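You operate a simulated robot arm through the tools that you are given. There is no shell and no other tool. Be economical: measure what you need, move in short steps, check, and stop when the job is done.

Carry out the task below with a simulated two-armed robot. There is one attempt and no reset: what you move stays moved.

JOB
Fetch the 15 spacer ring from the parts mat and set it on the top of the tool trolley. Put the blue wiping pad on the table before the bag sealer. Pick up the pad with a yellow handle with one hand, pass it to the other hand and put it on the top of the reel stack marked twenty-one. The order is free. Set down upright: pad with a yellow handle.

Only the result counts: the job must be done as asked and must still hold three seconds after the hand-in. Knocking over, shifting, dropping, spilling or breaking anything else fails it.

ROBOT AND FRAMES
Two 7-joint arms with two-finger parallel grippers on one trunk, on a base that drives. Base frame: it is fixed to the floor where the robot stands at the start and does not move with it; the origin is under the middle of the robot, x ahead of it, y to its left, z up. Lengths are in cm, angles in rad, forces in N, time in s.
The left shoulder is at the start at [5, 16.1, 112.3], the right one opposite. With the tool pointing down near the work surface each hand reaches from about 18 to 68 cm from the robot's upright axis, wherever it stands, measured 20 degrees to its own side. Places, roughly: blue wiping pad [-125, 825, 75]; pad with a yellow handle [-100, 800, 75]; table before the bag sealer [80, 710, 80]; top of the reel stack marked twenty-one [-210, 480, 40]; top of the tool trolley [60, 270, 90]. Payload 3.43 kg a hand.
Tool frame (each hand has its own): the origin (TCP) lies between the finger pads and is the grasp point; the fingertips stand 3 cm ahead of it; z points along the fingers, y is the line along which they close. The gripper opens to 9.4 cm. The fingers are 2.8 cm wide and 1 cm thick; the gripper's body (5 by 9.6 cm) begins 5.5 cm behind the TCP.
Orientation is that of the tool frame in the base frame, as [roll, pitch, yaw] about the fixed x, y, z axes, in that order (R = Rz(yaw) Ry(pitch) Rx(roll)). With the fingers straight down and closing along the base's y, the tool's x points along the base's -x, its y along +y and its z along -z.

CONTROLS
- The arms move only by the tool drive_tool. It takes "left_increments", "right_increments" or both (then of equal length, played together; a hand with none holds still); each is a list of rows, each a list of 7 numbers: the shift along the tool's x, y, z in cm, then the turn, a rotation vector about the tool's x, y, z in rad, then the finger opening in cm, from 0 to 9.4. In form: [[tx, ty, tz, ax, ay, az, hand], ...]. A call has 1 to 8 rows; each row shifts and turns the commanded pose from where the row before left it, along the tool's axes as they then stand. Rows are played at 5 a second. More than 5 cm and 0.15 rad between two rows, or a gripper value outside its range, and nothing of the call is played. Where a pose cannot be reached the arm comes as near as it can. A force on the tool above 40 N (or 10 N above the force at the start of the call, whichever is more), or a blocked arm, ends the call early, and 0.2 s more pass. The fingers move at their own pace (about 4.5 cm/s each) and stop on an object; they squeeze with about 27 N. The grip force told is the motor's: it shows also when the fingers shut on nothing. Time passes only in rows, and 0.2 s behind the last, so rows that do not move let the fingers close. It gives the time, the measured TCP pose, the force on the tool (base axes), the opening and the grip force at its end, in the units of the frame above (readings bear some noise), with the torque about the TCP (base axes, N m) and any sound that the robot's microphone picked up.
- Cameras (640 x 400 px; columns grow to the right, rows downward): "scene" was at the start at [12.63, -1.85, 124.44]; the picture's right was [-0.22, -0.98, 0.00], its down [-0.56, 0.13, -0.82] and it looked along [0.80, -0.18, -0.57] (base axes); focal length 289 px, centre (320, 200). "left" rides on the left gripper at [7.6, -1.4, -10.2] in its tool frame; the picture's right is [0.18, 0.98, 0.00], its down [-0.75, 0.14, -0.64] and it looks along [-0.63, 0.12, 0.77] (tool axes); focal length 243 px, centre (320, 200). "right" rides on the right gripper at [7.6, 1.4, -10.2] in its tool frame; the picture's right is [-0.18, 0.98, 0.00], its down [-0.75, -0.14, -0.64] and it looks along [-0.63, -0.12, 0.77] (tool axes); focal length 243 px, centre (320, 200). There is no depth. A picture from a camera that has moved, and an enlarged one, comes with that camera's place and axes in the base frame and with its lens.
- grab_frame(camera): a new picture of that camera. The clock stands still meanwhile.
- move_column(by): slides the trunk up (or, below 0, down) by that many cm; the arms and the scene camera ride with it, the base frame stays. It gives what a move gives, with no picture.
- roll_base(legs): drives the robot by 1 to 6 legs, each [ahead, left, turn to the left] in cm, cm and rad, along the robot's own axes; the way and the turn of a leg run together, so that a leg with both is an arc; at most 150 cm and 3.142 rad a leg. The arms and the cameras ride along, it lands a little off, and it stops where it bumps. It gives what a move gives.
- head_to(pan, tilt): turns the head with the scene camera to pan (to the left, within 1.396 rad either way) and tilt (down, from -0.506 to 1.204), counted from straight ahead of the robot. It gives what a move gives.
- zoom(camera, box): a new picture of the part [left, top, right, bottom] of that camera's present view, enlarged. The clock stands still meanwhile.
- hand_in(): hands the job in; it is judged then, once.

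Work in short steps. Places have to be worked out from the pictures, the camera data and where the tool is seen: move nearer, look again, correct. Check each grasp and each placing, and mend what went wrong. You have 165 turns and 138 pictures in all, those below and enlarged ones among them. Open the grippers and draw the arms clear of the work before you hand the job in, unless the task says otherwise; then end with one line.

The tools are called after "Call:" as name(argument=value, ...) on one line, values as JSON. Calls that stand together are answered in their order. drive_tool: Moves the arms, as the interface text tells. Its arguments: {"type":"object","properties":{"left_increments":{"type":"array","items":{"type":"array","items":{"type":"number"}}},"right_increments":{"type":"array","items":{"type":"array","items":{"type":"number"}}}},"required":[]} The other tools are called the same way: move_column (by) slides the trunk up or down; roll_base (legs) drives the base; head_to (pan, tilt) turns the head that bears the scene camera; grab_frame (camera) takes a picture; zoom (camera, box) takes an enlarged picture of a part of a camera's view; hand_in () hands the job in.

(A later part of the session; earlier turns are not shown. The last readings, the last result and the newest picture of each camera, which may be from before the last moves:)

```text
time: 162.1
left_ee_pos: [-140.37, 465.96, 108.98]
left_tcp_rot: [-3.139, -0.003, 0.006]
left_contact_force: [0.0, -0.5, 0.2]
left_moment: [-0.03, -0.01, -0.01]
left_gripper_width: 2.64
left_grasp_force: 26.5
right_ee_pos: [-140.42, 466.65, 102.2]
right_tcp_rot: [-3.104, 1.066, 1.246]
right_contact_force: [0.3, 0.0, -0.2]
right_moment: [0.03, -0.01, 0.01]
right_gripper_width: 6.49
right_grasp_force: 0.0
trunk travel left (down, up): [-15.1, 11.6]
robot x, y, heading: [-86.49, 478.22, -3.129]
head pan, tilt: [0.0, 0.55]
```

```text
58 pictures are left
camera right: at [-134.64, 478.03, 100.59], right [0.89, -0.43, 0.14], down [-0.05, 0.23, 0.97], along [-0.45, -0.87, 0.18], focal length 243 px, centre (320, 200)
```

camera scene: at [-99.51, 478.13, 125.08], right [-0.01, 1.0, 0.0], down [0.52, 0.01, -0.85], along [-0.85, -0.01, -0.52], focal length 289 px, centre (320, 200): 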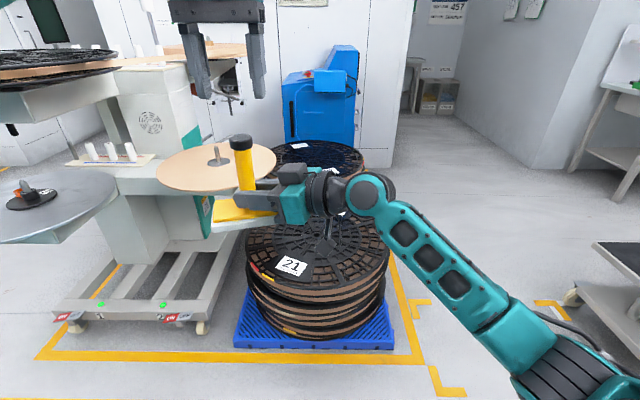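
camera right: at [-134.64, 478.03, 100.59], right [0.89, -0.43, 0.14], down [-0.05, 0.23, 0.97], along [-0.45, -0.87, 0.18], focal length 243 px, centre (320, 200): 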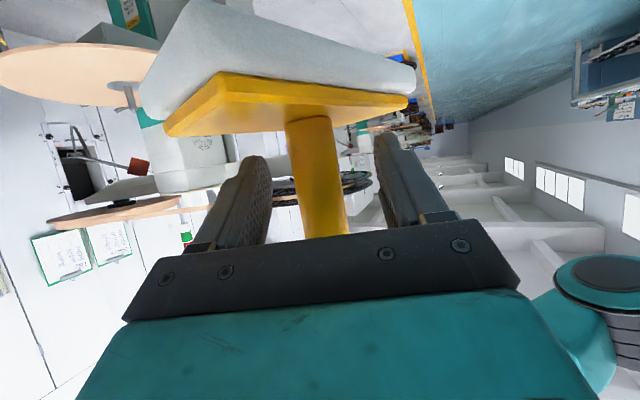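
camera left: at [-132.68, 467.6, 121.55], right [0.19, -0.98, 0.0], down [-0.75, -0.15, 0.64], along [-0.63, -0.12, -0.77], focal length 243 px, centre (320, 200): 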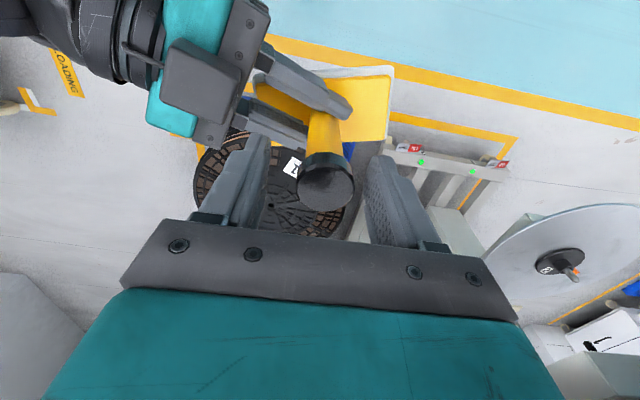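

Right fingers straddle the post with no contact. I close them, then release and raise the left hand.

Call:
drive_tool(right_increments=[[0, 0, 0, 0, 0, 0, 4], [0, 0, 0, 0, 0, 0, 3], [0, 0, 0, 0, 0, 0, 0], [0, 0, 0, 0, 0, 0, 0], [0, 0, 0, 0, 0, 0, 0]])

Call:
drive_tool(left_increments=[[0, 0, 0, 0, 0, 0, 4], [0, 0, 0, 0, 0, 0, 6], [0, 0, 0, 0, 0, 0, 6], [0, 0, -3, 0, 0, 0, 6], [0, 0, -4, 0, 0, 0, 6], [0, 0, -4, 0, 0, 0, 6]])

Call:
grab_frame(camera="right")

Call:
zoom(camera="scene", box=[150, 50, 350, 240])

```text
time: 163.3
left_ee_pos: [-140.25, 466.12, 109.1]
left_tcp_rot: [-3.141, -0.002, 0.007]
left_contact_force: [9.4, -0.5, 0.6]
left_moment: [0.0, -0.54, -0.06]
left_gripper_width: 2.63
left_grasp_force: 27.3
right_ee_pos: [-140.66, 466.7, 102.14]
right_tcp_rot: [-3.104, 1.066, 1.245]
right_contact_force: [-8.3, -0.8, 0.2]
right_moment: [0.0, -0.12, 0.0]
right_gripper_width: 3.03
right_grasp_force: 26.7
trunk travel left (down, up): [-15.1, 11.6]
robot x, y, heading: [-86.11, 477.83, -3.134]
head pan, tilt: [0.0, 0.55]
```

```text
time: 164.7
left_ee_pos: [-140.22, 466.27, 120.32]
left_tcp_rot: [-3.14, 0.001, 0.004]
left_contact_force: [-0.5, 0.3, -0.9]
left_moment: [0.01, 0.02, 0.02]
left_gripper_width: 6.01
left_grasp_force: 0.0
right_ee_pos: [-140.42, 466.66, 102.18]
right_tcp_rot: [-3.106, 1.064, 1.246]
right_contact_force: [0.2, -0.2, -0.1]
right_moment: [0.0, -0.02, 0.01]
right_gripper_width: 3.02
right_grasp_force: 26.7
trunk travel left (down, up): [-15.1, 11.6]
robot x, y, heading: [-86.6, 478.13, -3.128]
head pan, tilt: [0.0, 0.55]
```

```text
57 pictures are left
camera right: at [-134.56, 478.06, 100.57], right [0.89, -0.43, 0.14], down [-0.05, 0.23, 0.97], along [-0.45, -0.87, 0.18], focal length 243 px, centre (320, 200)
```

right: 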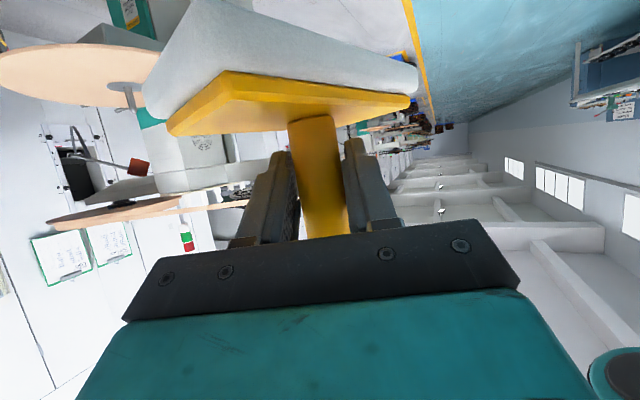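

```text
2.11 times, centred on (250, 145) of scene
camera zoom: at [-99.42, 478.14, 125.1], right [-0.01, 1.0, 0.0], down [0.52, 0.01, -0.85], along [-0.85, -0.01, -0.52], focal length 609 px, centre (467, 316)
```

zoom: 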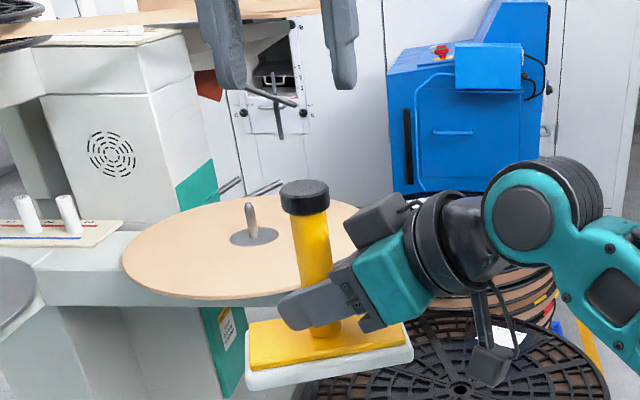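

Held firmly and upright. I draw the left hand back out of the way, then drive to the stack (ahead 50, right 12).

Call:
drive_tool(left_increments=[[4.5, 1, 0, 0, 0, 0, 6], [4.5, 1, 0, 0, 0, 0, 6], [4.5, 1, 0, 0, 0, 0, 6], [4.5, 1, 0, 0, 0, 0, 6], [4.5, 1, 0, 0, 0, 0, 6]])

Call:
roll_base(legs=[[0, -12, -0.01], [49, 0, 0]])

Call:
head_to(pan=0, tilt=0.85)

Call:
grab_frame(camera="scene")

```text
time: 165.9
left_ee_pos: [-117.66, 461.18, 120.37]
left_tcp_rot: [-3.139, -0.002, 0.011]
left_contact_force: [0.1, 0.6, -1.4]
left_moment: [-0.04, 0.01, -0.01]
left_gripper_width: 5.99
left_grasp_force: 0.0
right_ee_pos: [-140.51, 466.69, 102.34]
right_tcp_rot: [-3.101, 1.066, 1.249]
right_contact_force: [0.1, 0.1, -2.5]
right_moment: [0.0, -0.04, -0.01]
right_gripper_width: 3.02
right_grasp_force: 27.1
trunk travel left (down, up): [-15.1, 11.6]
robot x, y, heading: [-86.39, 478.29, -3.129]
head pan, tilt: [0.0, 0.55]
```

```text
time: 169.7
left_ee_pos: [-167.28, 473.42, 120.2]
left_tcp_rot: [-3.141, -0.001, -0.001]
left_contact_force: [0.1, 0.4, -0.1]
left_moment: [0.0, -0.02, 0.0]
left_gripper_width: 6.02
left_grasp_force: 0.2
right_ee_pos: [-189.8, 479.05, 102.22]
right_tcp_rot: [-3.105, 1.068, 1.235]
right_contact_force: [0.1, -0.4, -0.8]
right_moment: [-0.01, 0.03, -0.02]
right_gripper_width: 3.05
right_grasp_force: 27.3
trunk travel left (down, up): [-15.1, 11.6]
robot x, y, heading: [-136.68, 490.33, -3.142]
head pan, tilt: [0.0, 0.55]
```

```text
time: 170.5
left_ee_pos: [-167.29, 473.42, 120.2]
left_tcp_rot: [-3.138, -0.003, -0.001]
left_contact_force: [-0.2, 0.6, 0.2]
left_moment: [-0.02, 0.0, -0.01]
left_gripper_width: 5.98
left_grasp_force: 0.1
right_ee_pos: [-189.87, 479.07, 102.25]
right_tcp_rot: [-3.104, 1.066, 1.236]
right_contact_force: [0.0, 0.3, -1.1]
right_moment: [0.02, -0.01, 0.02]
right_gripper_width: 3.02
right_grasp_force: 27.3
trunk travel left (down, up): [-15.1, 11.6]
robot x, y, heading: [-135.89, 490.01, -3.14]
head pan, tilt: [0.0, 0.85]
```

```text
55 pictures are left
camera scene: at [-147.63, 490.16, 122.55], right [0.0, 1.0, 0.0], down [0.75, 0.0, -0.66], along [-0.66, 0.0, -0.75], focal length 289 px, centre (320, 200)
```

scene: 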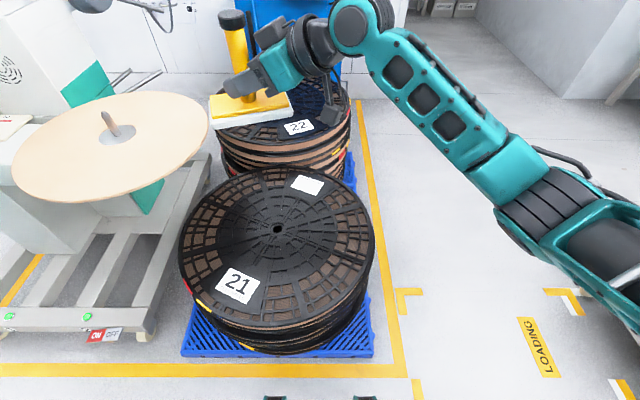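

Stack 21 is clearly seen: hub at about (-207, 476). I aim for a clear spot at about (-191, 486), right of the 21 label; I move the base 6 ahead, shift the hand over the spot, and lower the trunk fully.

Call:
roll_base(legs=[[6, -1, 0]])

Call:
drive_tool(right_increments=[[1.75, 1.25, -3.2, 0, 0, 0, 0], [1.75, 1.25, -3.2, 0, 0, 0, 0]])

Call:
move_column(by=-15)

Call:
grab_frame(camera="scene")

```text
time: 171.4
left_ee_pos: [-173.27, 474.45, 120.21]
left_tcp_rot: [-3.141, -0.001, -0.003]
left_contact_force: [-0.3, -0.7, 0.0]
left_moment: [0.03, -0.06, 0.02]
left_gripper_width: 6.02
left_grasp_force: 0.3
right_ee_pos: [-195.94, 480.14, 102.25]
right_tcp_rot: [-3.105, 1.065, 1.233]
right_contact_force: [-1.2, 0.0, -1.4]
right_moment: [0.02, -0.01, -0.01]
right_gripper_width: 3.01
right_grasp_force: 26.7
trunk travel left (down, up): [-15.1, 11.6]
robot x, y, heading: [-141.75, 491.26, -3.144]
head pan, tilt: [0.0, 0.85]
```

```text
time: 172.0
left_ee_pos: [-173.02, 474.46, 120.31]
left_tcp_rot: [3.141, -0.001, -0.003]
left_contact_force: [0.6, -0.7, -0.5]
left_moment: [0.01, 0.03, -0.02]
left_gripper_width: 6.0
left_grasp_force: 0.0
right_ee_pos: [-190.7, 486.05, 102.26]
right_tcp_rot: [-3.105, 1.067, 1.236]
right_contact_force: [0.0, 0.5, -1.6]
right_moment: [-0.01, 0.01, -0.01]
right_gripper_width: 3.02
right_grasp_force: 26.9
trunk travel left (down, up): [-15.1, 11.6]
robot x, y, heading: [-141.52, 490.98, -3.138]
head pan, tilt: [0.0, 0.85]
```

```text
time: 173.8
left_ee_pos: [-173.05, 474.34, 105.25]
left_tcp_rot: [-3.141, -0.001, -0.005]
left_contact_force: [-0.7, -0.3, 0.0]
left_moment: [0.03, -0.03, 0.01]
left_gripper_width: 5.99
left_grasp_force: 0.1
right_ee_pos: [-190.81, 486.1, 87.28]
right_tcp_rot: [-3.103, 1.068, 1.236]
right_contact_force: [-0.3, 0.4, -0.9]
right_moment: [0.03, 0.02, 0.01]
right_gripper_width: 3.01
right_grasp_force: 27.4
trunk travel left (down, up): [-0.1, 26.6]
robot x, y, heading: [-141.97, 490.97, -3.139]
head pan, tilt: [0.0, 0.85]
```

```text
54 pictures are left
camera scene: at [-153.5, 491.13, 107.56], right [0.0, 1.0, 0.0], down [0.75, 0.0, -0.66], along [-0.66, 0.0, -0.75], focal length 289 px, centre (320, 200)
```

scene: 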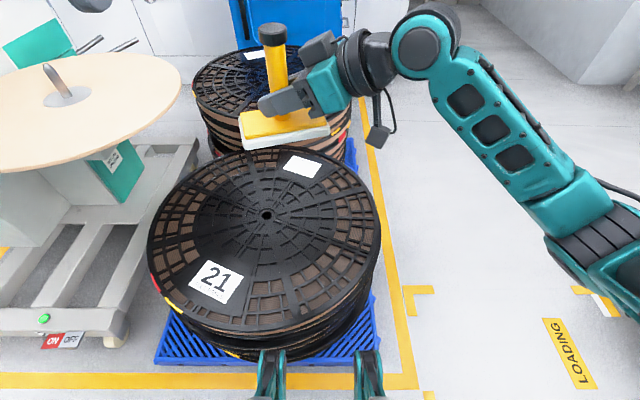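

Triangulation puts the stack top between z 40 and 47. I lower the arm 24 cm straight down and look again.

Call:
drive_tool(right_increments=[[3.5, 0.07, 1.93, 0, 0, 0, 0], [3.5, 0.07, 1.93, 0, 0, 0, 0], [3.5, 0.07, 1.93, 0, 0, 0, 0], [3.5, 0.07, 1.93, 0, 0, 0, 0], [3.5, 0.07, 1.93, 0, 0, 0, 0], [3.5, 0.07, 1.93, 0, 0, 0, 0]])

Call:
grab_frame(camera="scene")

Call:
grab_frame(camera="right")

```text
time: 175.2
left_ee_pos: [-173.14, 474.31, 105.3]
left_tcp_rot: [-3.14, -0.002, -0.004]
left_contact_force: [-0.8, 0.4, 0.1]
left_moment: [-0.01, 0.0, 0.01]
left_gripper_width: 6.01
left_grasp_force: 0.1
right_ee_pos: [-190.66, 486.15, 63.24]
right_tcp_rot: [-3.104, 1.067, 1.238]
right_contact_force: [0.1, 0.3, -1.3]
right_moment: [0.0, 0.0, -0.04]
right_gripper_width: 3.02
right_grasp_force: 26.7
trunk travel left (down, up): [-0.1, 26.6]
robot x, y, heading: [-142.03, 490.92, -3.144]
head pan, tilt: [0.0, 0.85]
```

```text
53 pictures are left
camera scene: at [-153.51, 491.13, 107.55], right [0.0, 1.0, 0.0], down [0.75, 0.0, -0.66], along [-0.66, 0.0, -0.75], focal length 289 px, centre (320, 200)
```

scene: 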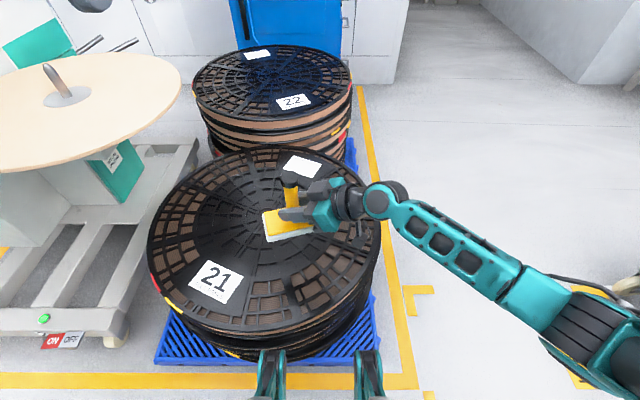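

```text
52 pictures are left
camera right: at [-184.74, 497.41, 61.65], right [0.89, -0.44, 0.14], down [-0.04, 0.23, 0.97], along [-0.46, -0.87, 0.18], focal length 243 px, centre (320, 200)
```

right: 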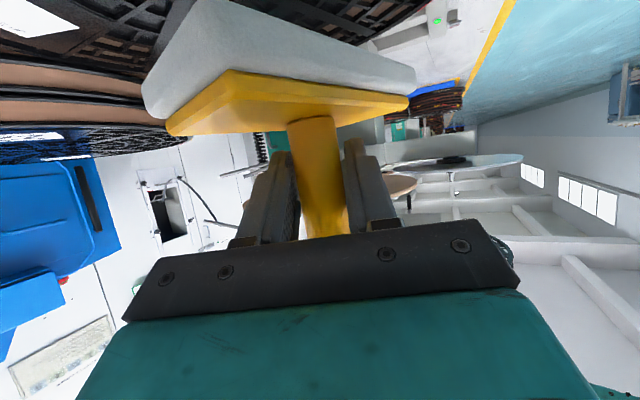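

Reach is fine and the landing spot is clear. I lower 7 more, then fine steps until contact.

Call:
drive_tool(right_increments=[[2.19, 0.04, 1.2, 0, 0, 0, 0], [2.19, 0.04, 1.2, 0, 0, 0, 0], [1.75, 0.03, 0.97, 0, 0, 0, 0], [0.7, 0, 0.39, 0, 0, 0, 0], [0.7, 0, 0.39, 0, 0, 0, 0], [0.7, 0, 0.39, 0, 0, 0, 0], [0.7, 0, 0.39, 0, 0, 0, 0], [0.7, 0, 0.39, 0, 0, 0, 0]])

Call:
grab_frame(camera="right")

```text
time: 177.0
left_ee_pos: [-173.09, 474.53, 105.34]
left_tcp_rot: [-3.141, -0.002, -0.003]
left_contact_force: [0.4, 0.8, 0.1]
left_moment: [0.05, 0.0, -0.01]
left_gripper_width: 5.99
left_grasp_force: 0.0
right_ee_pos: [-190.78, 486.08, 52.27]
right_tcp_rot: [-3.103, 1.068, 1.236]
right_contact_force: [-0.4, 0.5, -1.4]
right_moment: [0.03, 0.0, -0.01]
right_gripper_width: 3.06
right_grasp_force: 26.3
trunk travel left (down, up): [-0.1, 26.6]
robot x, y, heading: [-141.3, 491.16, -3.136]
head pan, tilt: [0.0, 0.85]
```

```text
51 pictures are left
camera right: at [-184.84, 497.39, 50.6], right [0.89, -0.44, 0.14], down [-0.04, 0.23, 0.97], along [-0.46, -0.87, 0.18], focal length 243 px, centre (320, 200)
```

right: 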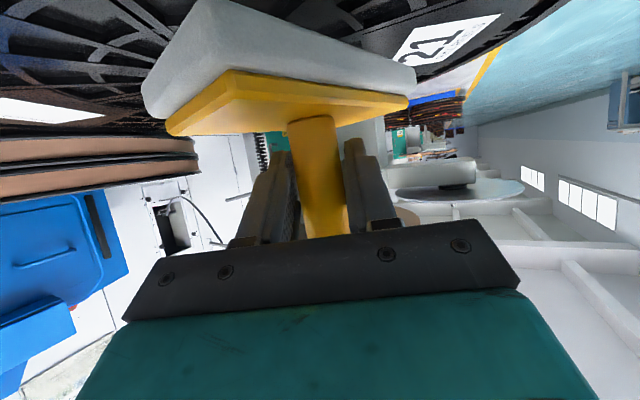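

Not down yet; I continue in fine steps.

Call:
drive_tool(right_increments=[[0.6, 0, 0.34, 0, 0, 0, 0], [0.6, 0, 0.34, 0, 0, 0, 0], [0.6, 0, 0.34, 0, 0, 0, 0], [0.5, 0, 0.29, 0, 0, 0, 0], [0.4, 0, 0.22, 0, 0, 0, 0], [0.4, 0, 0.22, 0, 0, 0, 0], [0.4, 0, 0.22, 0, 0, 0, 0], [0.4, 0, 0.22, 0, 0, 0, 0]])

Call:
grab_frame(camera="right")

Call:
zoom(camera="scene", box=[200, 150, 420, 320])

```text
time: 178.8
left_ee_pos: [-173.12, 474.38, 105.23]
left_tcp_rot: [-3.14, -0.003, -0.004]
left_contact_force: [-0.3, -0.1, -0.5]
left_moment: [-0.01, -0.02, 0.0]
left_gripper_width: 5.98
left_grasp_force: 0.1
right_ee_pos: [-190.82, 486.08, 47.8]
right_tcp_rot: [-3.107, 1.067, 1.236]
right_contact_force: [-0.1, -0.2, -0.7]
right_moment: [0.02, 0.04, -0.01]
right_gripper_width: 3.03
right_grasp_force: 27.0
trunk travel left (down, up): [-0.1, 26.6]
robot x, y, heading: [-141.75, 491.18, -3.141]
head pan, tilt: [0.0, 0.85]
```

```text
50 pictures are left
camera right: at [-184.92, 497.37, 46.12], right [0.89, -0.44, 0.14], down [-0.04, 0.23, 0.97], along [-0.46, -0.87, 0.18], focal length 243 px, centre (320, 200)
```

right: 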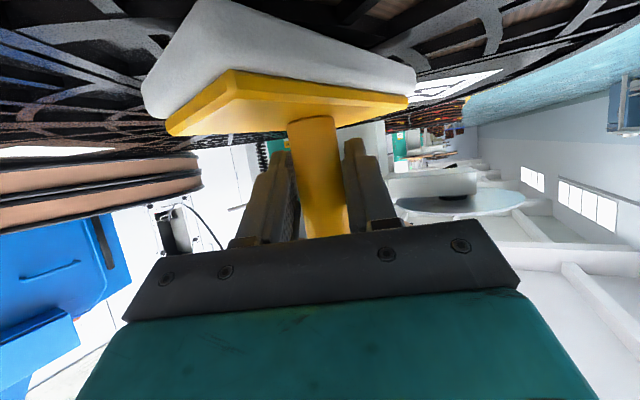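

```text
2.35 times, centred on (310, 235) of scene
camera zoom: at [-153.51, 491.13, 107.55], right [0.0, 1.0, 0.0], down [0.75, 0.0, -0.66], along [-0.66, 0.0, -0.75], focal length 681 px, centre (344, 118)
```

zoom: 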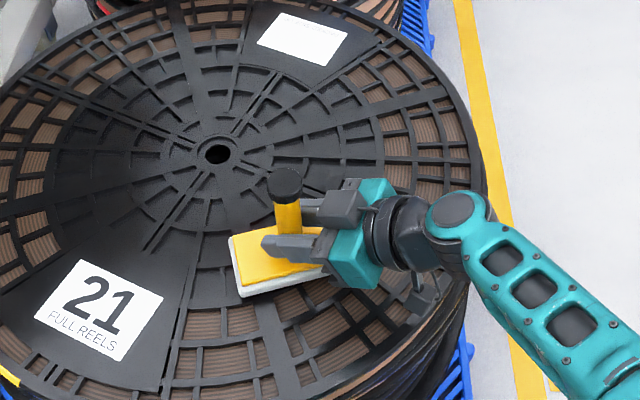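

Still free of contact. I keep stepping down.

Call:
drive_tool(right_increments=[[0.35, 0, 0.19, 0, 0, 0, 0], [0.35, 0, 0.19, 0, 0, 0, 0], [0.35, 0, 0.19, 0, 0, 0, 0], [0.35, 0, 0.19, 0, 0, 0, 0], [0.35, 0, 0.19, 0, 0, 0, 0], [0.35, 0, 0.19, 0, 0, 0, 0], [0.35, 0, 0.19, 0, 0, 0, 0]])

Call:
grab_frame(camera="right")

```text
time: 180.2
left_ee_pos: [-173.01, 474.52, 105.21]
left_tcp_rot: [-3.138, 0.0, -0.003]
left_contact_force: [-0.4, -0.1, -0.5]
left_moment: [0.0, -0.01, 0.0]
left_gripper_width: 5.99
left_grasp_force: 0.1
right_ee_pos: [-191.38, 485.87, 46.16]
right_tcp_rot: [-3.096, 1.081, 1.243]
right_contact_force: [0.3, 0.7, 10.6]
right_moment: [-0.31, -0.31, 0.29]
right_gripper_width: 3.04
right_grasp_force: 26.9
trunk travel left (down, up): [-0.1, 26.6]
robot x, y, heading: [-141.84, 491.07, -3.14]
head pan, tilt: [0.0, 0.85]
stopped in row 7 (right hand): the force on the tool passed its limit (the readings are from after the stop); the commanded pose is now the measured one
```

```text
48 pictures are left
camera right: at [-185.43, 497.15, 44.24], right [0.89, -0.44, 0.14], down [-0.04, 0.24, 0.97], along [-0.46, -0.87, 0.2], focal length 243 px, centre (320, 200)
```

right: 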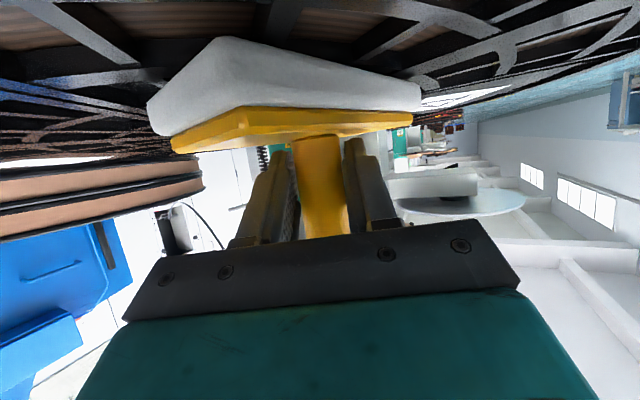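

Contact at 10.6 N: the pad is down. I open the right hand and back out along its axis.

Call:
drive_tool(right_increments=[[0, 0, 0, 0, 0, 0, 3.6], [0, 0, 0, 0, 0, 0, 5], [0, 0, 0, 0, 0, 0, 6.5], [0, 0, 0, 0, 0, 0, 6.5]])

Call:
zoom(camera="scene", box=[200, 150, 420, 320])

Call:
grab_frame(camera="right")

```text
time: 181.2
left_ee_pos: [-172.99, 474.44, 105.38]
left_tcp_rot: [-3.141, 0.001, -0.003]
left_contact_force: [-1.1, 0.5, -1.3]
left_moment: [0.02, 0.01, -0.02]
left_gripper_width: 5.98
left_grasp_force: 0.1
right_ee_pos: [-191.45, 485.97, 46.14]
right_tcp_rot: [-3.093, 1.081, 1.245]
right_contact_force: [-7.8, 2.3, 19.1]
right_moment: [-0.5, -0.26, -0.19]
right_gripper_width: 6.06
right_grasp_force: 0.1
trunk travel left (down, up): [-0.1, 26.6]
robot x, y, heading: [-141.21, 490.85, -3.139]
head pan, tilt: [0.0, 0.85]
```

```text
2.35 times, centred on (310, 235) of scene
camera zoom: at [-153.39, 491.17, 107.58], right [0.0, 1.0, 0.0], down [0.75, 0.0, -0.66], along [-0.66, 0.0, -0.75], focal length 681 px, centre (344, 118)
```

zoom: 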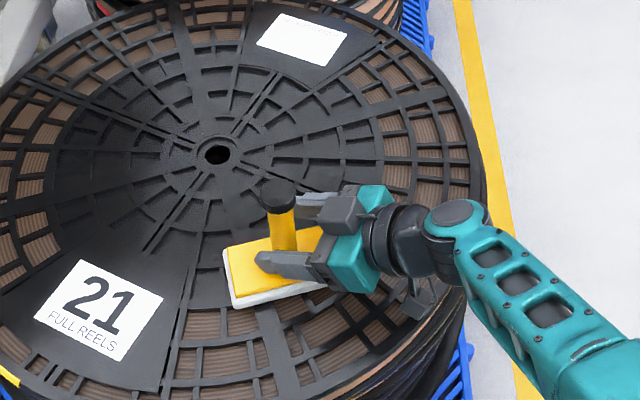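

```text
46 pictures are left
camera right: at [-185.43, 497.23, 44.28], right [0.89, -0.44, 0.14], down [-0.03, 0.24, 0.97], along [-0.46, -0.87, 0.2], focal length 243 px, centre (320, 200)
```

right: 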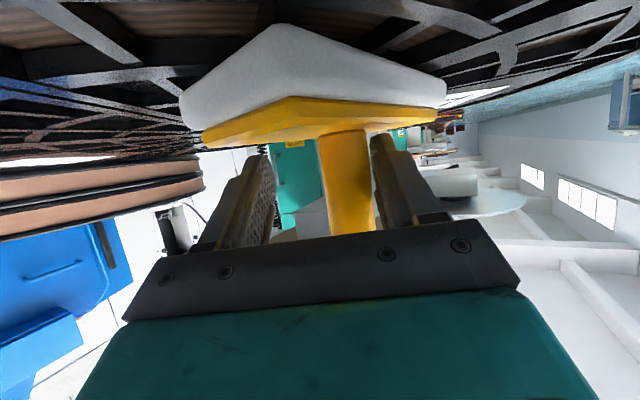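

The pad stands flat; a fingertip is pressing on its plate. I lift slightly, centre on the post, then withdraw.

Call:
drive_tool(right_increments=[[-0.3, 0, -0.17, 0, 0, 0, 6.5], [-0.3, 0.5, -0.17, 0, 0, 0, 6.5], [0, 0.5, -0.5, 0, 0, 0, 6.5], [0, 0, -2, 0, 0, 0, 6.5], [0, 0, -3, 0, 0, 0, 6.5], [0, 0, -4, 0, 0, 0, 6.5], [0, 0, -4, 0, 0, 0, 6.5]])

Call:
grab_frame(camera="scene")

```text
time: 182.8
left_ee_pos: [-173.14, 474.46, 105.26]
left_tcp_rot: [-3.139, -0.003, -0.005]
left_contact_force: [-0.2, -0.3, -0.4]
left_moment: [-0.02, -0.01, -0.02]
left_gripper_width: 5.98
left_grasp_force: 0.1
right_ee_pos: [-185.94, 496.69, 52.98]
right_tcp_rot: [-3.099, 1.077, 1.239]
right_contact_force: [0.4, -0.9, 0.8]
right_moment: [-0.04, 0.02, 0.02]
right_gripper_width: 6.49
right_grasp_force: 0.2
trunk travel left (down, up): [-0.1, 26.6]
robot x, y, heading: [-141.74, 491.14, -3.14]
head pan, tilt: [0.0, 0.85]
```

```text
45 pictures are left
camera scene: at [-153.49, 491.15, 107.55], right [0.0, 1.0, 0.0], down [0.75, 0.0, -0.66], along [-0.66, 0.0, -0.75], focal length 289 px, centre (320, 200)
```

scene: 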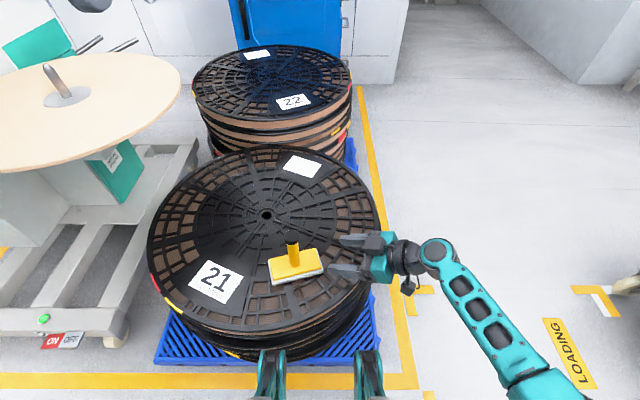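

The yellow-handled pad stands upright on stack 21. I raise the right arm, back out, and restore the trunk.

Call:
drive_tool(right_increments=[[-4.2, 0, -2.4, 0, 0, 0, 6.5], [-4.2, 0, -2.4, 0, 0, 0, 6.5], [-4.2, 0, -2.4, 0, 0, 0, 6.5], [-4.2, 0, -2.4, 0, 0, 0, 6.5], [-4.2, 0, -2.4, 0, 0, 0, 6.5], [-4.2, 0, -2.4, 0, 0, 0, 6.5], [-4.2, 0, -2.4, 0, 0, 0, 6.5], [-4.2, 0, -2.4, 0, 0, 0, 6.5]])

Call:
move_column(by=15)

Call:
roll_base(legs=[[-62, 0, 0], [0, 0, -1.571]])

Call:
drive_tool(right_increments=[[0, 0, -2, 0, 0.15, 0, 5], [0, 0, -2, 0, 0.15, 0, 5], [0, 0, -2, 0, 0.15, 0, 5], [0, 0, 0, 0, 0.15, 0, 5], [0, 0, 0, 0, 0.15, 0, 5], [0, 0, 0, 0, 0.15, 0, 5], [0, 0, 0, 0, 0.15, 0, 5]])

```text
time: 184.6
left_ee_pos: [-173.01, 474.55, 105.29]
left_tcp_rot: [-3.139, -0.001, -0.003]
left_contact_force: [-0.8, 0.0, -0.3]
left_moment: [0.02, 0.0, 0.01]
left_gripper_width: 6.0
left_grasp_force: 0.1
right_ee_pos: [-184.83, 497.3, 91.28]
right_tcp_rot: [-3.101, 1.076, 1.238]
right_contact_force: [-0.1, -1.0, -0.2]
right_moment: [0.0, 0.0, 0.02]
right_gripper_width: 6.51
right_grasp_force: 0.1
trunk travel left (down, up): [-0.1, 26.6]
robot x, y, heading: [-141.81, 491.35, -3.142]
head pan, tilt: [0.0, 0.85]
```

```text
time: 186.4
left_ee_pos: [-173.1, 474.46, 120.34]
left_tcp_rot: [3.142, -0.001, -0.004]
left_contact_force: [-0.6, -0.4, -0.2]
left_moment: [0.0, -0.03, 0.02]
left_gripper_width: 6.01
left_grasp_force: 0.1
right_ee_pos: [-184.92, 497.18, 106.31]
right_tcp_rot: [-3.099, 1.077, 1.239]
right_contact_force: [-0.4, 0.0, -0.8]
right_moment: [0.0, -0.01, -0.03]
right_gripper_width: 6.53
right_grasp_force: 0.1
trunk travel left (down, up): [-15.1, 11.6]
robot x, y, heading: [-141.79, 490.95, -3.139]
head pan, tilt: [0.0, 0.85]
```

```text
time: 193.7
left_ee_pos: [-95.93, 523.15, 120.25]
left_tcp_rot: [-3.139, -0.002, -1.611]
left_contact_force: [-0.3, 0.2, -0.1]
left_moment: [0.01, 0.0, 0.01]
left_gripper_width: 6.02
left_grasp_force: 0.0
right_ee_pos: [-72.58, 533.97, 106.36]
right_tcp_rot: [-3.099, 1.079, -0.367]
right_contact_force: [0.9, -0.3, 0.1]
right_moment: [-0.03, -0.01, 0.02]
right_gripper_width: 6.5
right_grasp_force: 0.1
trunk travel left (down, up): [-15.1, 11.6]
robot x, y, heading: [-80.41, 491.34, 1.54]
head pan, tilt: [0.0, 0.85]
```

```text
time: 195.3
left_ee_pos: [-95.91, 522.97, 120.24]
left_tcp_rot: [-3.139, -0.001, -1.61]
left_contact_force: [0.3, -0.4, 0.3]
left_moment: [-0.02, 0.02, 0.02]
left_gripper_width: 6.01
left_grasp_force: 0.0
right_ee_pos: [-68.2, 531.95, 109.96]
right_tcp_rot: [-3.121, 0.024, -0.405]
right_contact_force: [-0.9, 0.2, -0.1]
right_moment: [0.0, 0.0, 0.01]
right_gripper_width: 5.02
right_grasp_force: 0.2
trunk travel left (down, up): [-15.1, 11.6]
robot x, y, heading: [-80.12, 490.82, 1.534]
head pan, tilt: [0.0, 0.85]
```

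The right hand is vertical again. I undo its yaw, tuck it to the right, and drive back toward the pads' table.

Call:
drive_tool(right_increments=[[0, 0, 0, 0, 0, 0.15, 5], [0, 0, 0, 0, 0, 0.15, 5], [0, 0, 0, 0, 0, 0.15, 5], [0, 0, 0, 0, 0, 0.15, 5], [0, 0, 0, 0, 0, 0.15, 5], [0, 0, 0, 0, 0, 0.15, 5], [0, 0, 0, 0, 0, 0.15, 5], [0, 0, 0, 0, 0, 0.12, 5]])

Call:
drive_tool(right_increments=[[2, -4, -1, 0, 0, 0, 5], [2, -4, -1, 0, 0, 0, 5], [2, -4, -1, 0, 0, 0, 5], [2, -4, -1, 0, 0, 0, 5], [2, -3, -1, 0, 0, 0, 5]])

Call:
roll_base(legs=[[0, 0, 0.037], [120, 0, 0], [85, 12, 0]])

Call:
head_to(pan=0.15, tilt=0.5)

Call:
zoom(camera="scene", box=[160, 80, 480, 280])

```text
time: 197.1
left_ee_pos: [-95.83, 522.86, 120.19]
left_tcp_rot: [-3.14, -0.001, -1.611]
left_contact_force: [-0.3, 0.4, -0.3]
left_moment: [-0.03, 0.04, 0.0]
left_gripper_width: 5.98
left_grasp_force: 0.0
right_ee_pos: [-68.25, 532.03, 109.88]
right_tcp_rot: [3.125, 0.03, -1.576]
right_contact_force: [-0.2, -0.2, 0.1]
right_moment: [0.01, -0.03, 0.01]
right_gripper_width: 5.01
right_grasp_force: 0.2
trunk travel left (down, up): [-15.1, 11.6]
robot x, y, heading: [-80.57, 490.87, 1.537]
head pan, tilt: [0.0, 0.85]
```

```text
time: 198.3
left_ee_pos: [-95.85, 522.84, 120.35]
left_tcp_rot: [3.141, 0.0, -1.611]
left_contact_force: [-0.6, 0.0, -0.4]
left_moment: [-0.01, -0.02, 0.02]
left_gripper_width: 5.99
left_grasp_force: 0.0
right_ee_pos: [-49.14, 521.55, 114.28]
right_tcp_rot: [3.121, 0.03, -1.572]
right_contact_force: [0.1, -0.4, 0.2]
right_moment: [0.0, 0.0, 0.0]
right_gripper_width: 5.03
right_grasp_force: 0.1
trunk travel left (down, up): [-15.1, 11.6]
robot x, y, heading: [-80.43, 491.01, 1.535]
head pan, tilt: [0.0, 0.85]
```

```text
time: 208.9
left_ee_pos: [-105.27, 727.96, 120.29]
left_tcp_rot: [-3.14, -0.001, -1.603]
left_contact_force: [0.1, 0.5, -0.4]
left_moment: [0.02, 0.0, 0.01]
left_gripper_width: 5.99
left_grasp_force: 0.0
right_ee_pos: [-58.72, 726.99, 114.34]
right_tcp_rot: [3.124, 0.029, -1.567]
right_contact_force: [-0.5, -0.2, -0.6]
right_moment: [0.01, 0.0, 0.04]
right_gripper_width: 4.99
right_grasp_force: 0.0
trunk travel left (down, up): [-15.1, 11.6]
robot x, y, heading: [-89.27, 696.43, 1.544]
head pan, tilt: [0.0, 0.85]
```

```text
time: 209.8
left_ee_pos: [-105.35, 727.94, 120.29]
left_tcp_rot: [3.142, -0.002, -1.604]
left_contact_force: [-0.3, 0.7, 0.5]
left_moment: [-0.01, 0.02, 0.0]
left_gripper_width: 6.0
left_grasp_force: 0.0
right_ee_pos: [-58.66, 726.93, 114.41]
right_tcp_rot: [3.125, 0.03, -1.57]
right_contact_force: [-0.5, -0.1, -0.3]
right_moment: [-0.01, -0.03, -0.02]
right_gripper_width: 5.0
right_grasp_force: 0.0
trunk travel left (down, up): [-15.1, 11.6]
robot x, y, heading: [-89.9, 696.04, 1.545]
head pan, tilt: [0.15, 0.499]
```

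```text
2.00 times, centred on (320, 180) of scene
camera zoom: at [-90.59, 709.22, 125.54], right [0.99, 0.12, 0.0], down [0.06, -0.48, -0.88], along [-0.11, 0.87, -0.48], focal length 579 px, centre (320, 240)
```

zoom: 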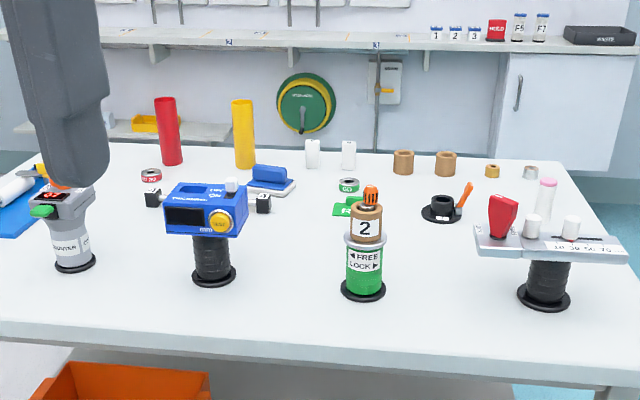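

The blue pad's ridge runs left–right, so the left hand can grip it by its ends from the front, tilted. I drive up to y ≈ 741.

Call:
roll_base(legs=[[0, 0, 0.026], [45, 2, 0]])

Call:
drive_tool(left_increments=[[-3, 1, 0, 0, -0.15, 0, 8], [-3, 1, 0, 0, -0.15, 0, 8], [-3, 1, 0, 0, -0.15, 0, 8], [-3, 1, 0, 0, -0.15, 0, 8], [-3, 1, 1, 0, -0.1, 0, 8], [-3, 1, 1, 0, -0.1, 0, 8]])

Call:
head_to(pan=0.25, tilt=0.6)

Call:
grab_frame(camera="left")

Call:
zoom(camera="scene", box=[180, 100, 420, 250])

```text
time: 212.8
left_ee_pos: [-107.99, 771.96, 120.28]
left_tcp_rot: [-3.14, -0.002, -1.579]
left_contact_force: [0.1, -0.5, -0.3]
left_moment: [0.0, 0.01, -0.01]
left_gripper_width: 5.99
left_grasp_force: 0.1
right_ee_pos: [-61.3, 772.27, 114.3]
right_tcp_rot: [3.125, 0.028, -1.543]
right_contact_force: [0.6, -0.4, -0.8]
right_moment: [-0.03, 0.05, 0.0]
right_gripper_width: 5.01
right_grasp_force: 0.1
trunk travel left (down, up): [-15.1, 11.6]
robot x, y, heading: [-91.16, 740.1, 1.567]
head pan, tilt: [0.15, 0.499]
```

```text
time: 214.2
left_ee_pos: [-113.83, 789.66, 124.91]
left_tcp_rot: [-3.142, 0.803, -1.581]
left_contact_force: [0.3, 0.5, 0.6]
left_moment: [-0.04, -0.02, 0.01]
left_gripper_width: 8.01
left_grasp_force: 0.0
right_ee_pos: [-61.36, 772.11, 114.32]
right_tcp_rot: [3.124, 0.03, -1.543]
right_contact_force: [-1.3, 1.6, 0.8]
right_moment: [0.01, 0.01, -0.02]
right_gripper_width: 4.99
right_grasp_force: 0.0
trunk travel left (down, up): [-15.1, 11.6]
robot x, y, heading: [-91.85, 740.52, 1.567]
head pan, tilt: [0.15, 0.499]
```

```text
time: 214.9
left_ee_pos: [-113.84, 789.56, 124.96]
left_tcp_rot: [-3.14, 0.796, -1.578]
left_contact_force: [-0.9, 0.1, -0.4]
left_moment: [-0.03, 0.03, -0.01]
left_gripper_width: 8.02
left_grasp_force: 0.1
right_ee_pos: [-61.34, 772.08, 114.28]
right_tcp_rot: [3.125, 0.029, -1.542]
right_contact_force: [0.0, 0.4, 0.7]
right_moment: [0.0, 0.02, -0.02]
right_gripper_width: 5.01
right_grasp_force: 0.0
trunk travel left (down, up): [-15.1, 11.6]
robot x, y, heading: [-91.38, 740.56, 1.568]
head pan, tilt: [0.25, 0.6]
```

```text
43 pictures are left
camera left: at [-112.35, 776.96, 126.79], right [-0.98, -0.12, -0.13], down [-0.14, 0.07, 0.99], along [-0.11, 0.99, -0.08], focal length 243 px, centre (320, 200)
```

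left: 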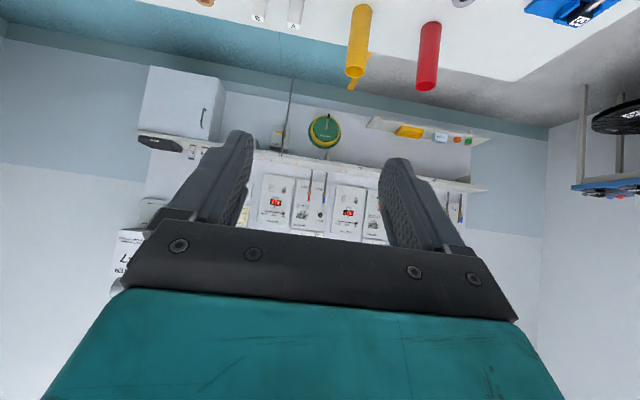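

```text
2.67 times, centred on (300, 175) of scene
camera zoom: at [-93.63, 753.15, 124.64], right [0.97, 0.24, 0.0], down [0.14, -0.55, -0.83], along [-0.2, 0.8, -0.56], focal length 772 px, centre (373, 267)
```

zoom: 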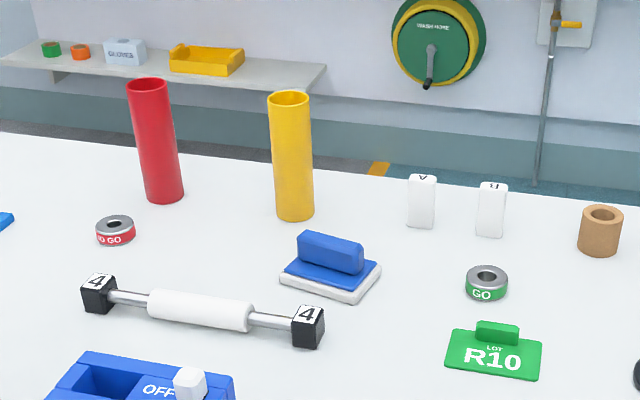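

The blue pad's ridge runs from (-117, 816.4) to (-110.7, 815.3), about 6.3 cm long, on an 8.7 × 7.3 base. I align the left hand's azimuth with it and go to a point 10 cm short along the tool axis.

Call:
drive_tool(left_increments=[[0, 0, 0, 0.063, 0, 0.061, 8.4], [0, 0, 0, 0.063, 0, 0.061, 8.4]])

Call:
drive_tool(left_increments=[[1.58, 0.57, 4.55, 0, 0, 0, 8.4], [1.58, 0.57, 4.55, 0, 0, 0, 8.4], [1.58, 0.57, 4.55, 0, 0, 0, 8.4], [1.58, 0.57, 4.55, 0, 0, 0, 8.4], [1.58, 0.57, 4.55, 0, 0, 0, 8.4], [1.58, 0.57, 4.55, 0, 0, 0, 8.4], [1.58, 0.57, 4.55, 0, 0, 0, 8.4]])

Call:
grab_frame(camera="left")

Call:
zoom(camera="scene", box=[180, 60, 420, 250])

```text
time: 215.5
left_ee_pos: [-113.71, 789.44, 125.02]
left_tcp_rot: [-3.139, 0.799, -1.755]
left_contact_force: [0.0, 0.3, -0.6]
left_moment: [-0.02, 0.02, 0.0]
left_gripper_width: 8.42
left_grasp_force: 0.0
right_ee_pos: [-61.49, 772.19, 114.26]
right_tcp_rot: [3.124, 0.029, -1.543]
right_contact_force: [-0.4, 0.5, -0.4]
right_moment: [0.02, 0.02, 0.01]
right_gripper_width: 5.0
right_grasp_force: 0.0
trunk travel left (down, up): [-15.1, 11.6]
robot x, y, heading: [-91.52, 740.59, 1.567]
head pan, tilt: [0.25, 0.6]
```

```text
time: 217.1
left_ee_pos: [-114.94, 805.23, 94.67]
left_tcp_rot: [-3.141, 0.801, -1.757]
left_contact_force: [0.3, -0.4, 0.2]
left_moment: [0.02, -0.02, -0.01]
left_gripper_width: 8.39
left_grasp_force: 0.0
right_ee_pos: [-61.34, 772.19, 114.4]
right_tcp_rot: [3.124, 0.031, -1.542]
right_contact_force: [0.0, 0.7, 0.1]
right_moment: [0.0, 0.02, -0.02]
right_gripper_width: 5.01
right_grasp_force: 0.2
trunk travel left (down, up): [-15.1, 11.6]
robot x, y, heading: [-91.6, 740.48, 1.567]
head pan, tilt: [0.25, 0.6]
```

```text
41 pictures are left
camera left: at [-115.85, 792.62, 96.43], right [-0.99, 0.05, -0.13], down [-0.13, 0.09, 0.99], along [0.07, 0.99, -0.08], focal length 243 px, centre (320, 200)
```

left: 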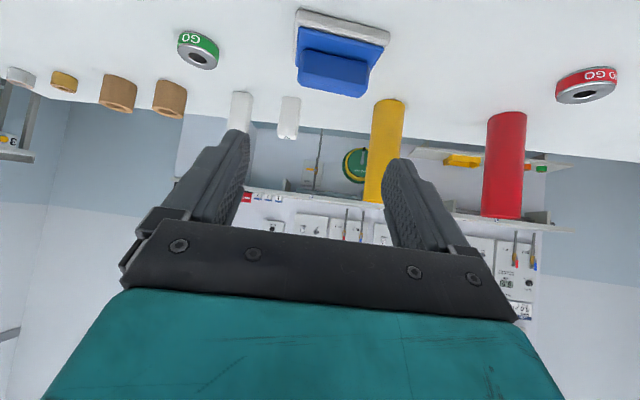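

```text
2.11 times, centred on (300, 155) of scene
camera zoom: at [-93.64, 753.18, 124.64], right [0.97, 0.24, 0.0], down [0.14, -0.55, -0.82], along [-0.2, 0.8, -0.57], focal length 609 px, centre (362, 295)
```

zoom: 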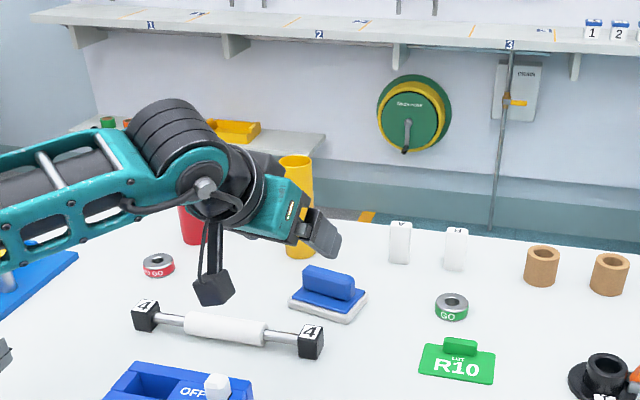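

Both cameras agree on the ridge centre (-113.9, 815.9). I correct sideways and advance 10 of the remaining 14.6 cm, then look.

Call:
drive_tool(left_increments=[[1.5, 0.8, 3, 0, 0, 0, 8.4], [0, 0, 4, 0, 0, 0, 8.4], [0, 0, 3, 0, 0, 0, 8.4]])

Call:
grab_frame(camera="left")

Call:
zoom(camera="scene", box=[230, 110, 370, 220])

```text
time: 217.9
left_ee_pos: [-114.42, 811.56, 86.63]
left_tcp_rot: [-3.14, 0.8, -1.754]
left_contact_force: [0.8, 0.2, 0.6]
left_moment: [-0.04, -0.01, 0.0]
left_gripper_width: 8.42
left_grasp_force: 0.1
right_ee_pos: [-61.33, 772.2, 114.36]
right_tcp_rot: [3.124, 0.03, -1.542]
right_contact_force: [-0.4, 1.3, 0.4]
right_moment: [-0.02, -0.02, 0.02]
right_gripper_width: 5.0
right_grasp_force: 0.1
trunk travel left (down, up): [-15.1, 11.6]
robot x, y, heading: [-91.35, 740.75, 1.568]
head pan, tilt: [0.25, 0.6]
```

```text
39 pictures are left
camera left: at [-115.35, 798.85, 88.43], right [-0.99, 0.05, -0.13], down [-0.13, 0.09, 0.99], along [0.07, 0.99, -0.08], focal length 243 px, centre (320, 200)
```

left: 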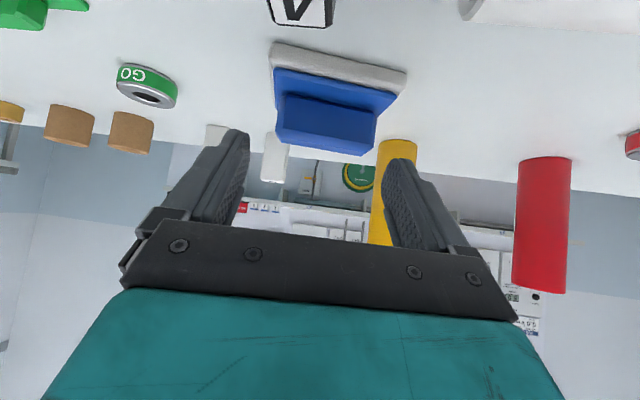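

```text
3.64 times, centred on (300, 165) of scene
camera zoom: at [-93.62, 753.17, 124.64], right [0.97, 0.24, 0.0], down [0.14, -0.55, -0.82], along [-0.2, 0.8, -0.57], focal length 1052 px, centre (393, 327)
```

zoom: 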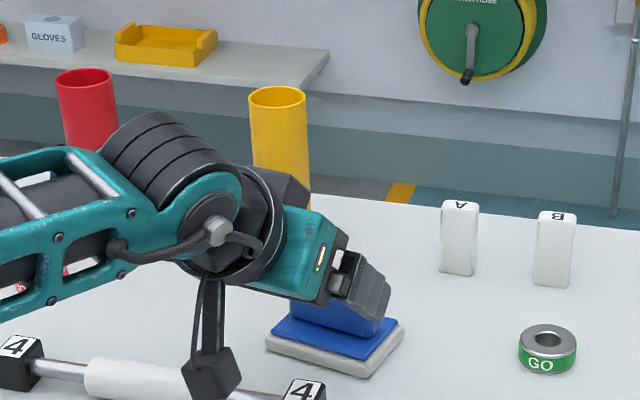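

The ridge is centred between the fingers. I advance the last 4.5 cm in small steps.

Call:
drive_tool(left_increments=[[0.1, 0, 1.6, 0, 0, 0, 8.4], [0.1, 0, 1.5, 0, 0, 0, 8.4], [0.1, 0, 1.4, 0, 0, 0, 8.4]])

Call:
grab_frame(camera="left")

Call:
zoom(camera="scene", box=[230, 110, 370, 220])

```text
time: 218.7
left_ee_pos: [-113.99, 814.34, 83.24]
left_tcp_rot: [-3.139, 0.798, -1.753]
left_contact_force: [-0.4, 0.3, 0.8]
left_moment: [0.01, -0.02, 0.02]
left_gripper_width: 8.4
left_grasp_force: 0.0
right_ee_pos: [-61.3, 772.17, 114.32]
right_tcp_rot: [3.126, 0.03, -1.543]
right_contact_force: [-0.4, -0.2, 0.5]
right_moment: [-0.03, -0.01, 0.01]
right_gripper_width: 5.0
right_grasp_force: 0.1
trunk travel left (down, up): [-15.1, 11.6]
robot x, y, heading: [-91.37, 740.38, 1.568]
head pan, tilt: [0.25, 0.6]
```

```text
37 pictures are left
camera left: at [-114.81, 801.63, 85.12], right [-0.99, 0.05, -0.13], down [-0.13, 0.09, 0.99], along [0.06, 0.99, -0.08], focal length 243 px, centre (320, 200)
```

left: 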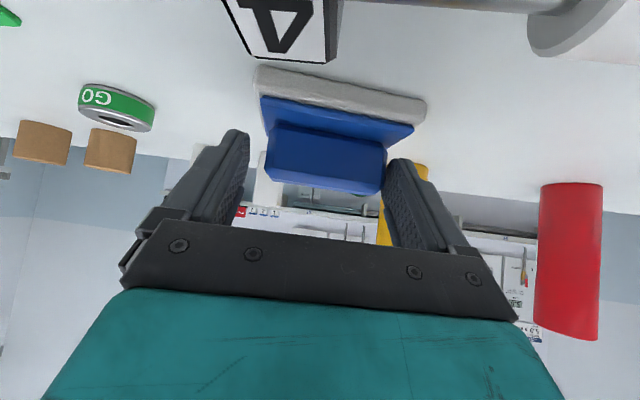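

```text
3.64 times, centred on (300, 165) of scene
camera zoom: at [-93.62, 753.15, 124.64], right [0.97, 0.24, 0.0], down [0.14, -0.55, -0.83], along [-0.2, 0.8, -0.56], focal length 1052 px, centre (393, 327)
```

zoom: 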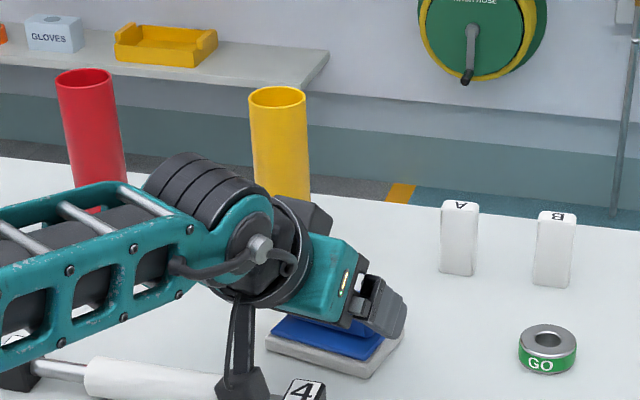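

The fingers flank both ridge ends with no contact. I close.

Call:
drive_tool(left_increments=[[0, 0, 0, 0, 0, 0, 6], [0, 0, 0, 0, 0, 0, 4], [0, 0, 0, 0, 0, 0, 0], [0, 0, 0, 0, 0, 0, 0], [0, 0, 0, 0, 0, 0, 0]])

Call:
drive_tool(left_increments=[[-0.36, 0, -0.35, 0, 0, 0, 0], [-0.7, 0, -0.7, 0, 0, 0, 0], [-1.4, 0, -1.4, 0, 0, 0, 0], [-2, 0, -2, 0, 0, 0, 0], [-2.5, 0, -2.5, 0, 0, 0, 0], [-2.5, 0, -2.5, 0, 0, 0, 0]])

Call:
grab_frame(camera="left")

Call:
grab_frame(camera="scene")

```text
time: 219.9
left_ee_pos: [-114.03, 814.21, 83.31]
left_tcp_rot: [-3.138, 0.8, -1.754]
left_contact_force: [0.0, 0.3, 0.7]
left_moment: [0.03, 0.04, 0.02]
left_gripper_width: 7.12
left_grasp_force: 27.1
right_ee_pos: [-61.46, 772.15, 114.4]
right_tcp_rot: [3.124, 0.031, -1.542]
right_contact_force: [-0.1, -1.0, 0.7]
right_moment: [0.02, -0.02, -0.01]
right_gripper_width: 4.98
right_grasp_force: 0.0
trunk travel left (down, up): [-15.1, 11.6]
robot x, y, heading: [-91.64, 740.52, 1.57]
head pan, tilt: [0.25, 0.6]
```

```text
time: 221.3
left_ee_pos: [-114.06, 813.97, 96.85]
left_tcp_rot: [-3.14, 0.799, -1.754]
left_contact_force: [0.7, 0.4, -0.7]
left_moment: [0.0, -0.01, 0.03]
left_gripper_width: 7.1
left_grasp_force: 26.5
right_ee_pos: [-61.41, 772.07, 114.18]
right_tcp_rot: [3.124, 0.03, -1.542]
right_contact_force: [-0.3, 0.6, 0.5]
right_moment: [-0.07, 0.0, -0.03]
right_gripper_width: 5.02
right_grasp_force: 0.0
trunk travel left (down, up): [-15.1, 11.6]
robot x, y, heading: [-91.46, 740.04, 1.568]
head pan, tilt: [0.25, 0.6]
```

```text
35 pictures are left
camera left: at [-114.94, 801.41, 98.65], right [-0.99, 0.05, -0.13], down [-0.13, 0.09, 0.99], along [0.07, 0.99, -0.08], focal length 243 px, centre (320, 200)
```

left: 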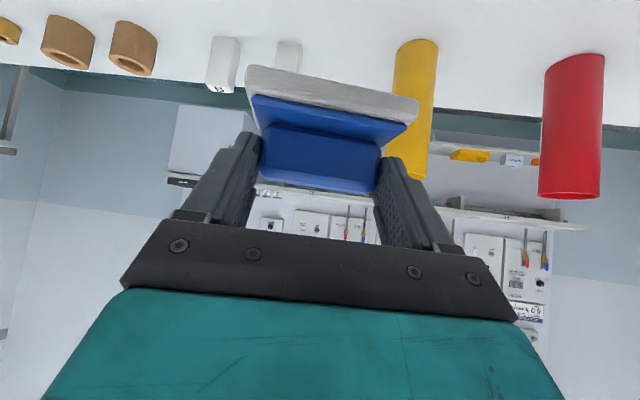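

```text
34 pictures are left
camera scene: at [-93.63, 753.13, 124.64], right [0.97, 0.24, 0.0], down [0.14, -0.55, -0.83], along [-0.2, 0.8, -0.56], focal length 289 px, centre (320, 200)
```

scene: 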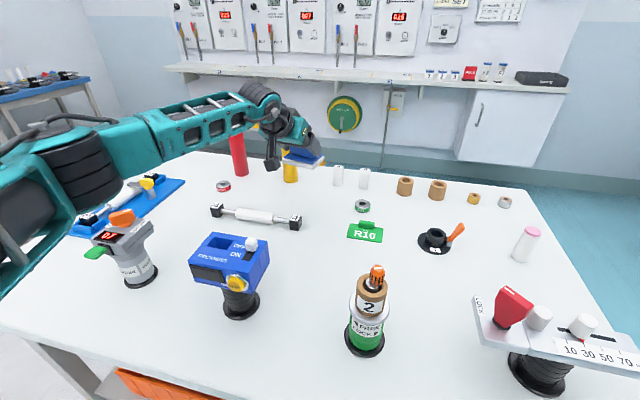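

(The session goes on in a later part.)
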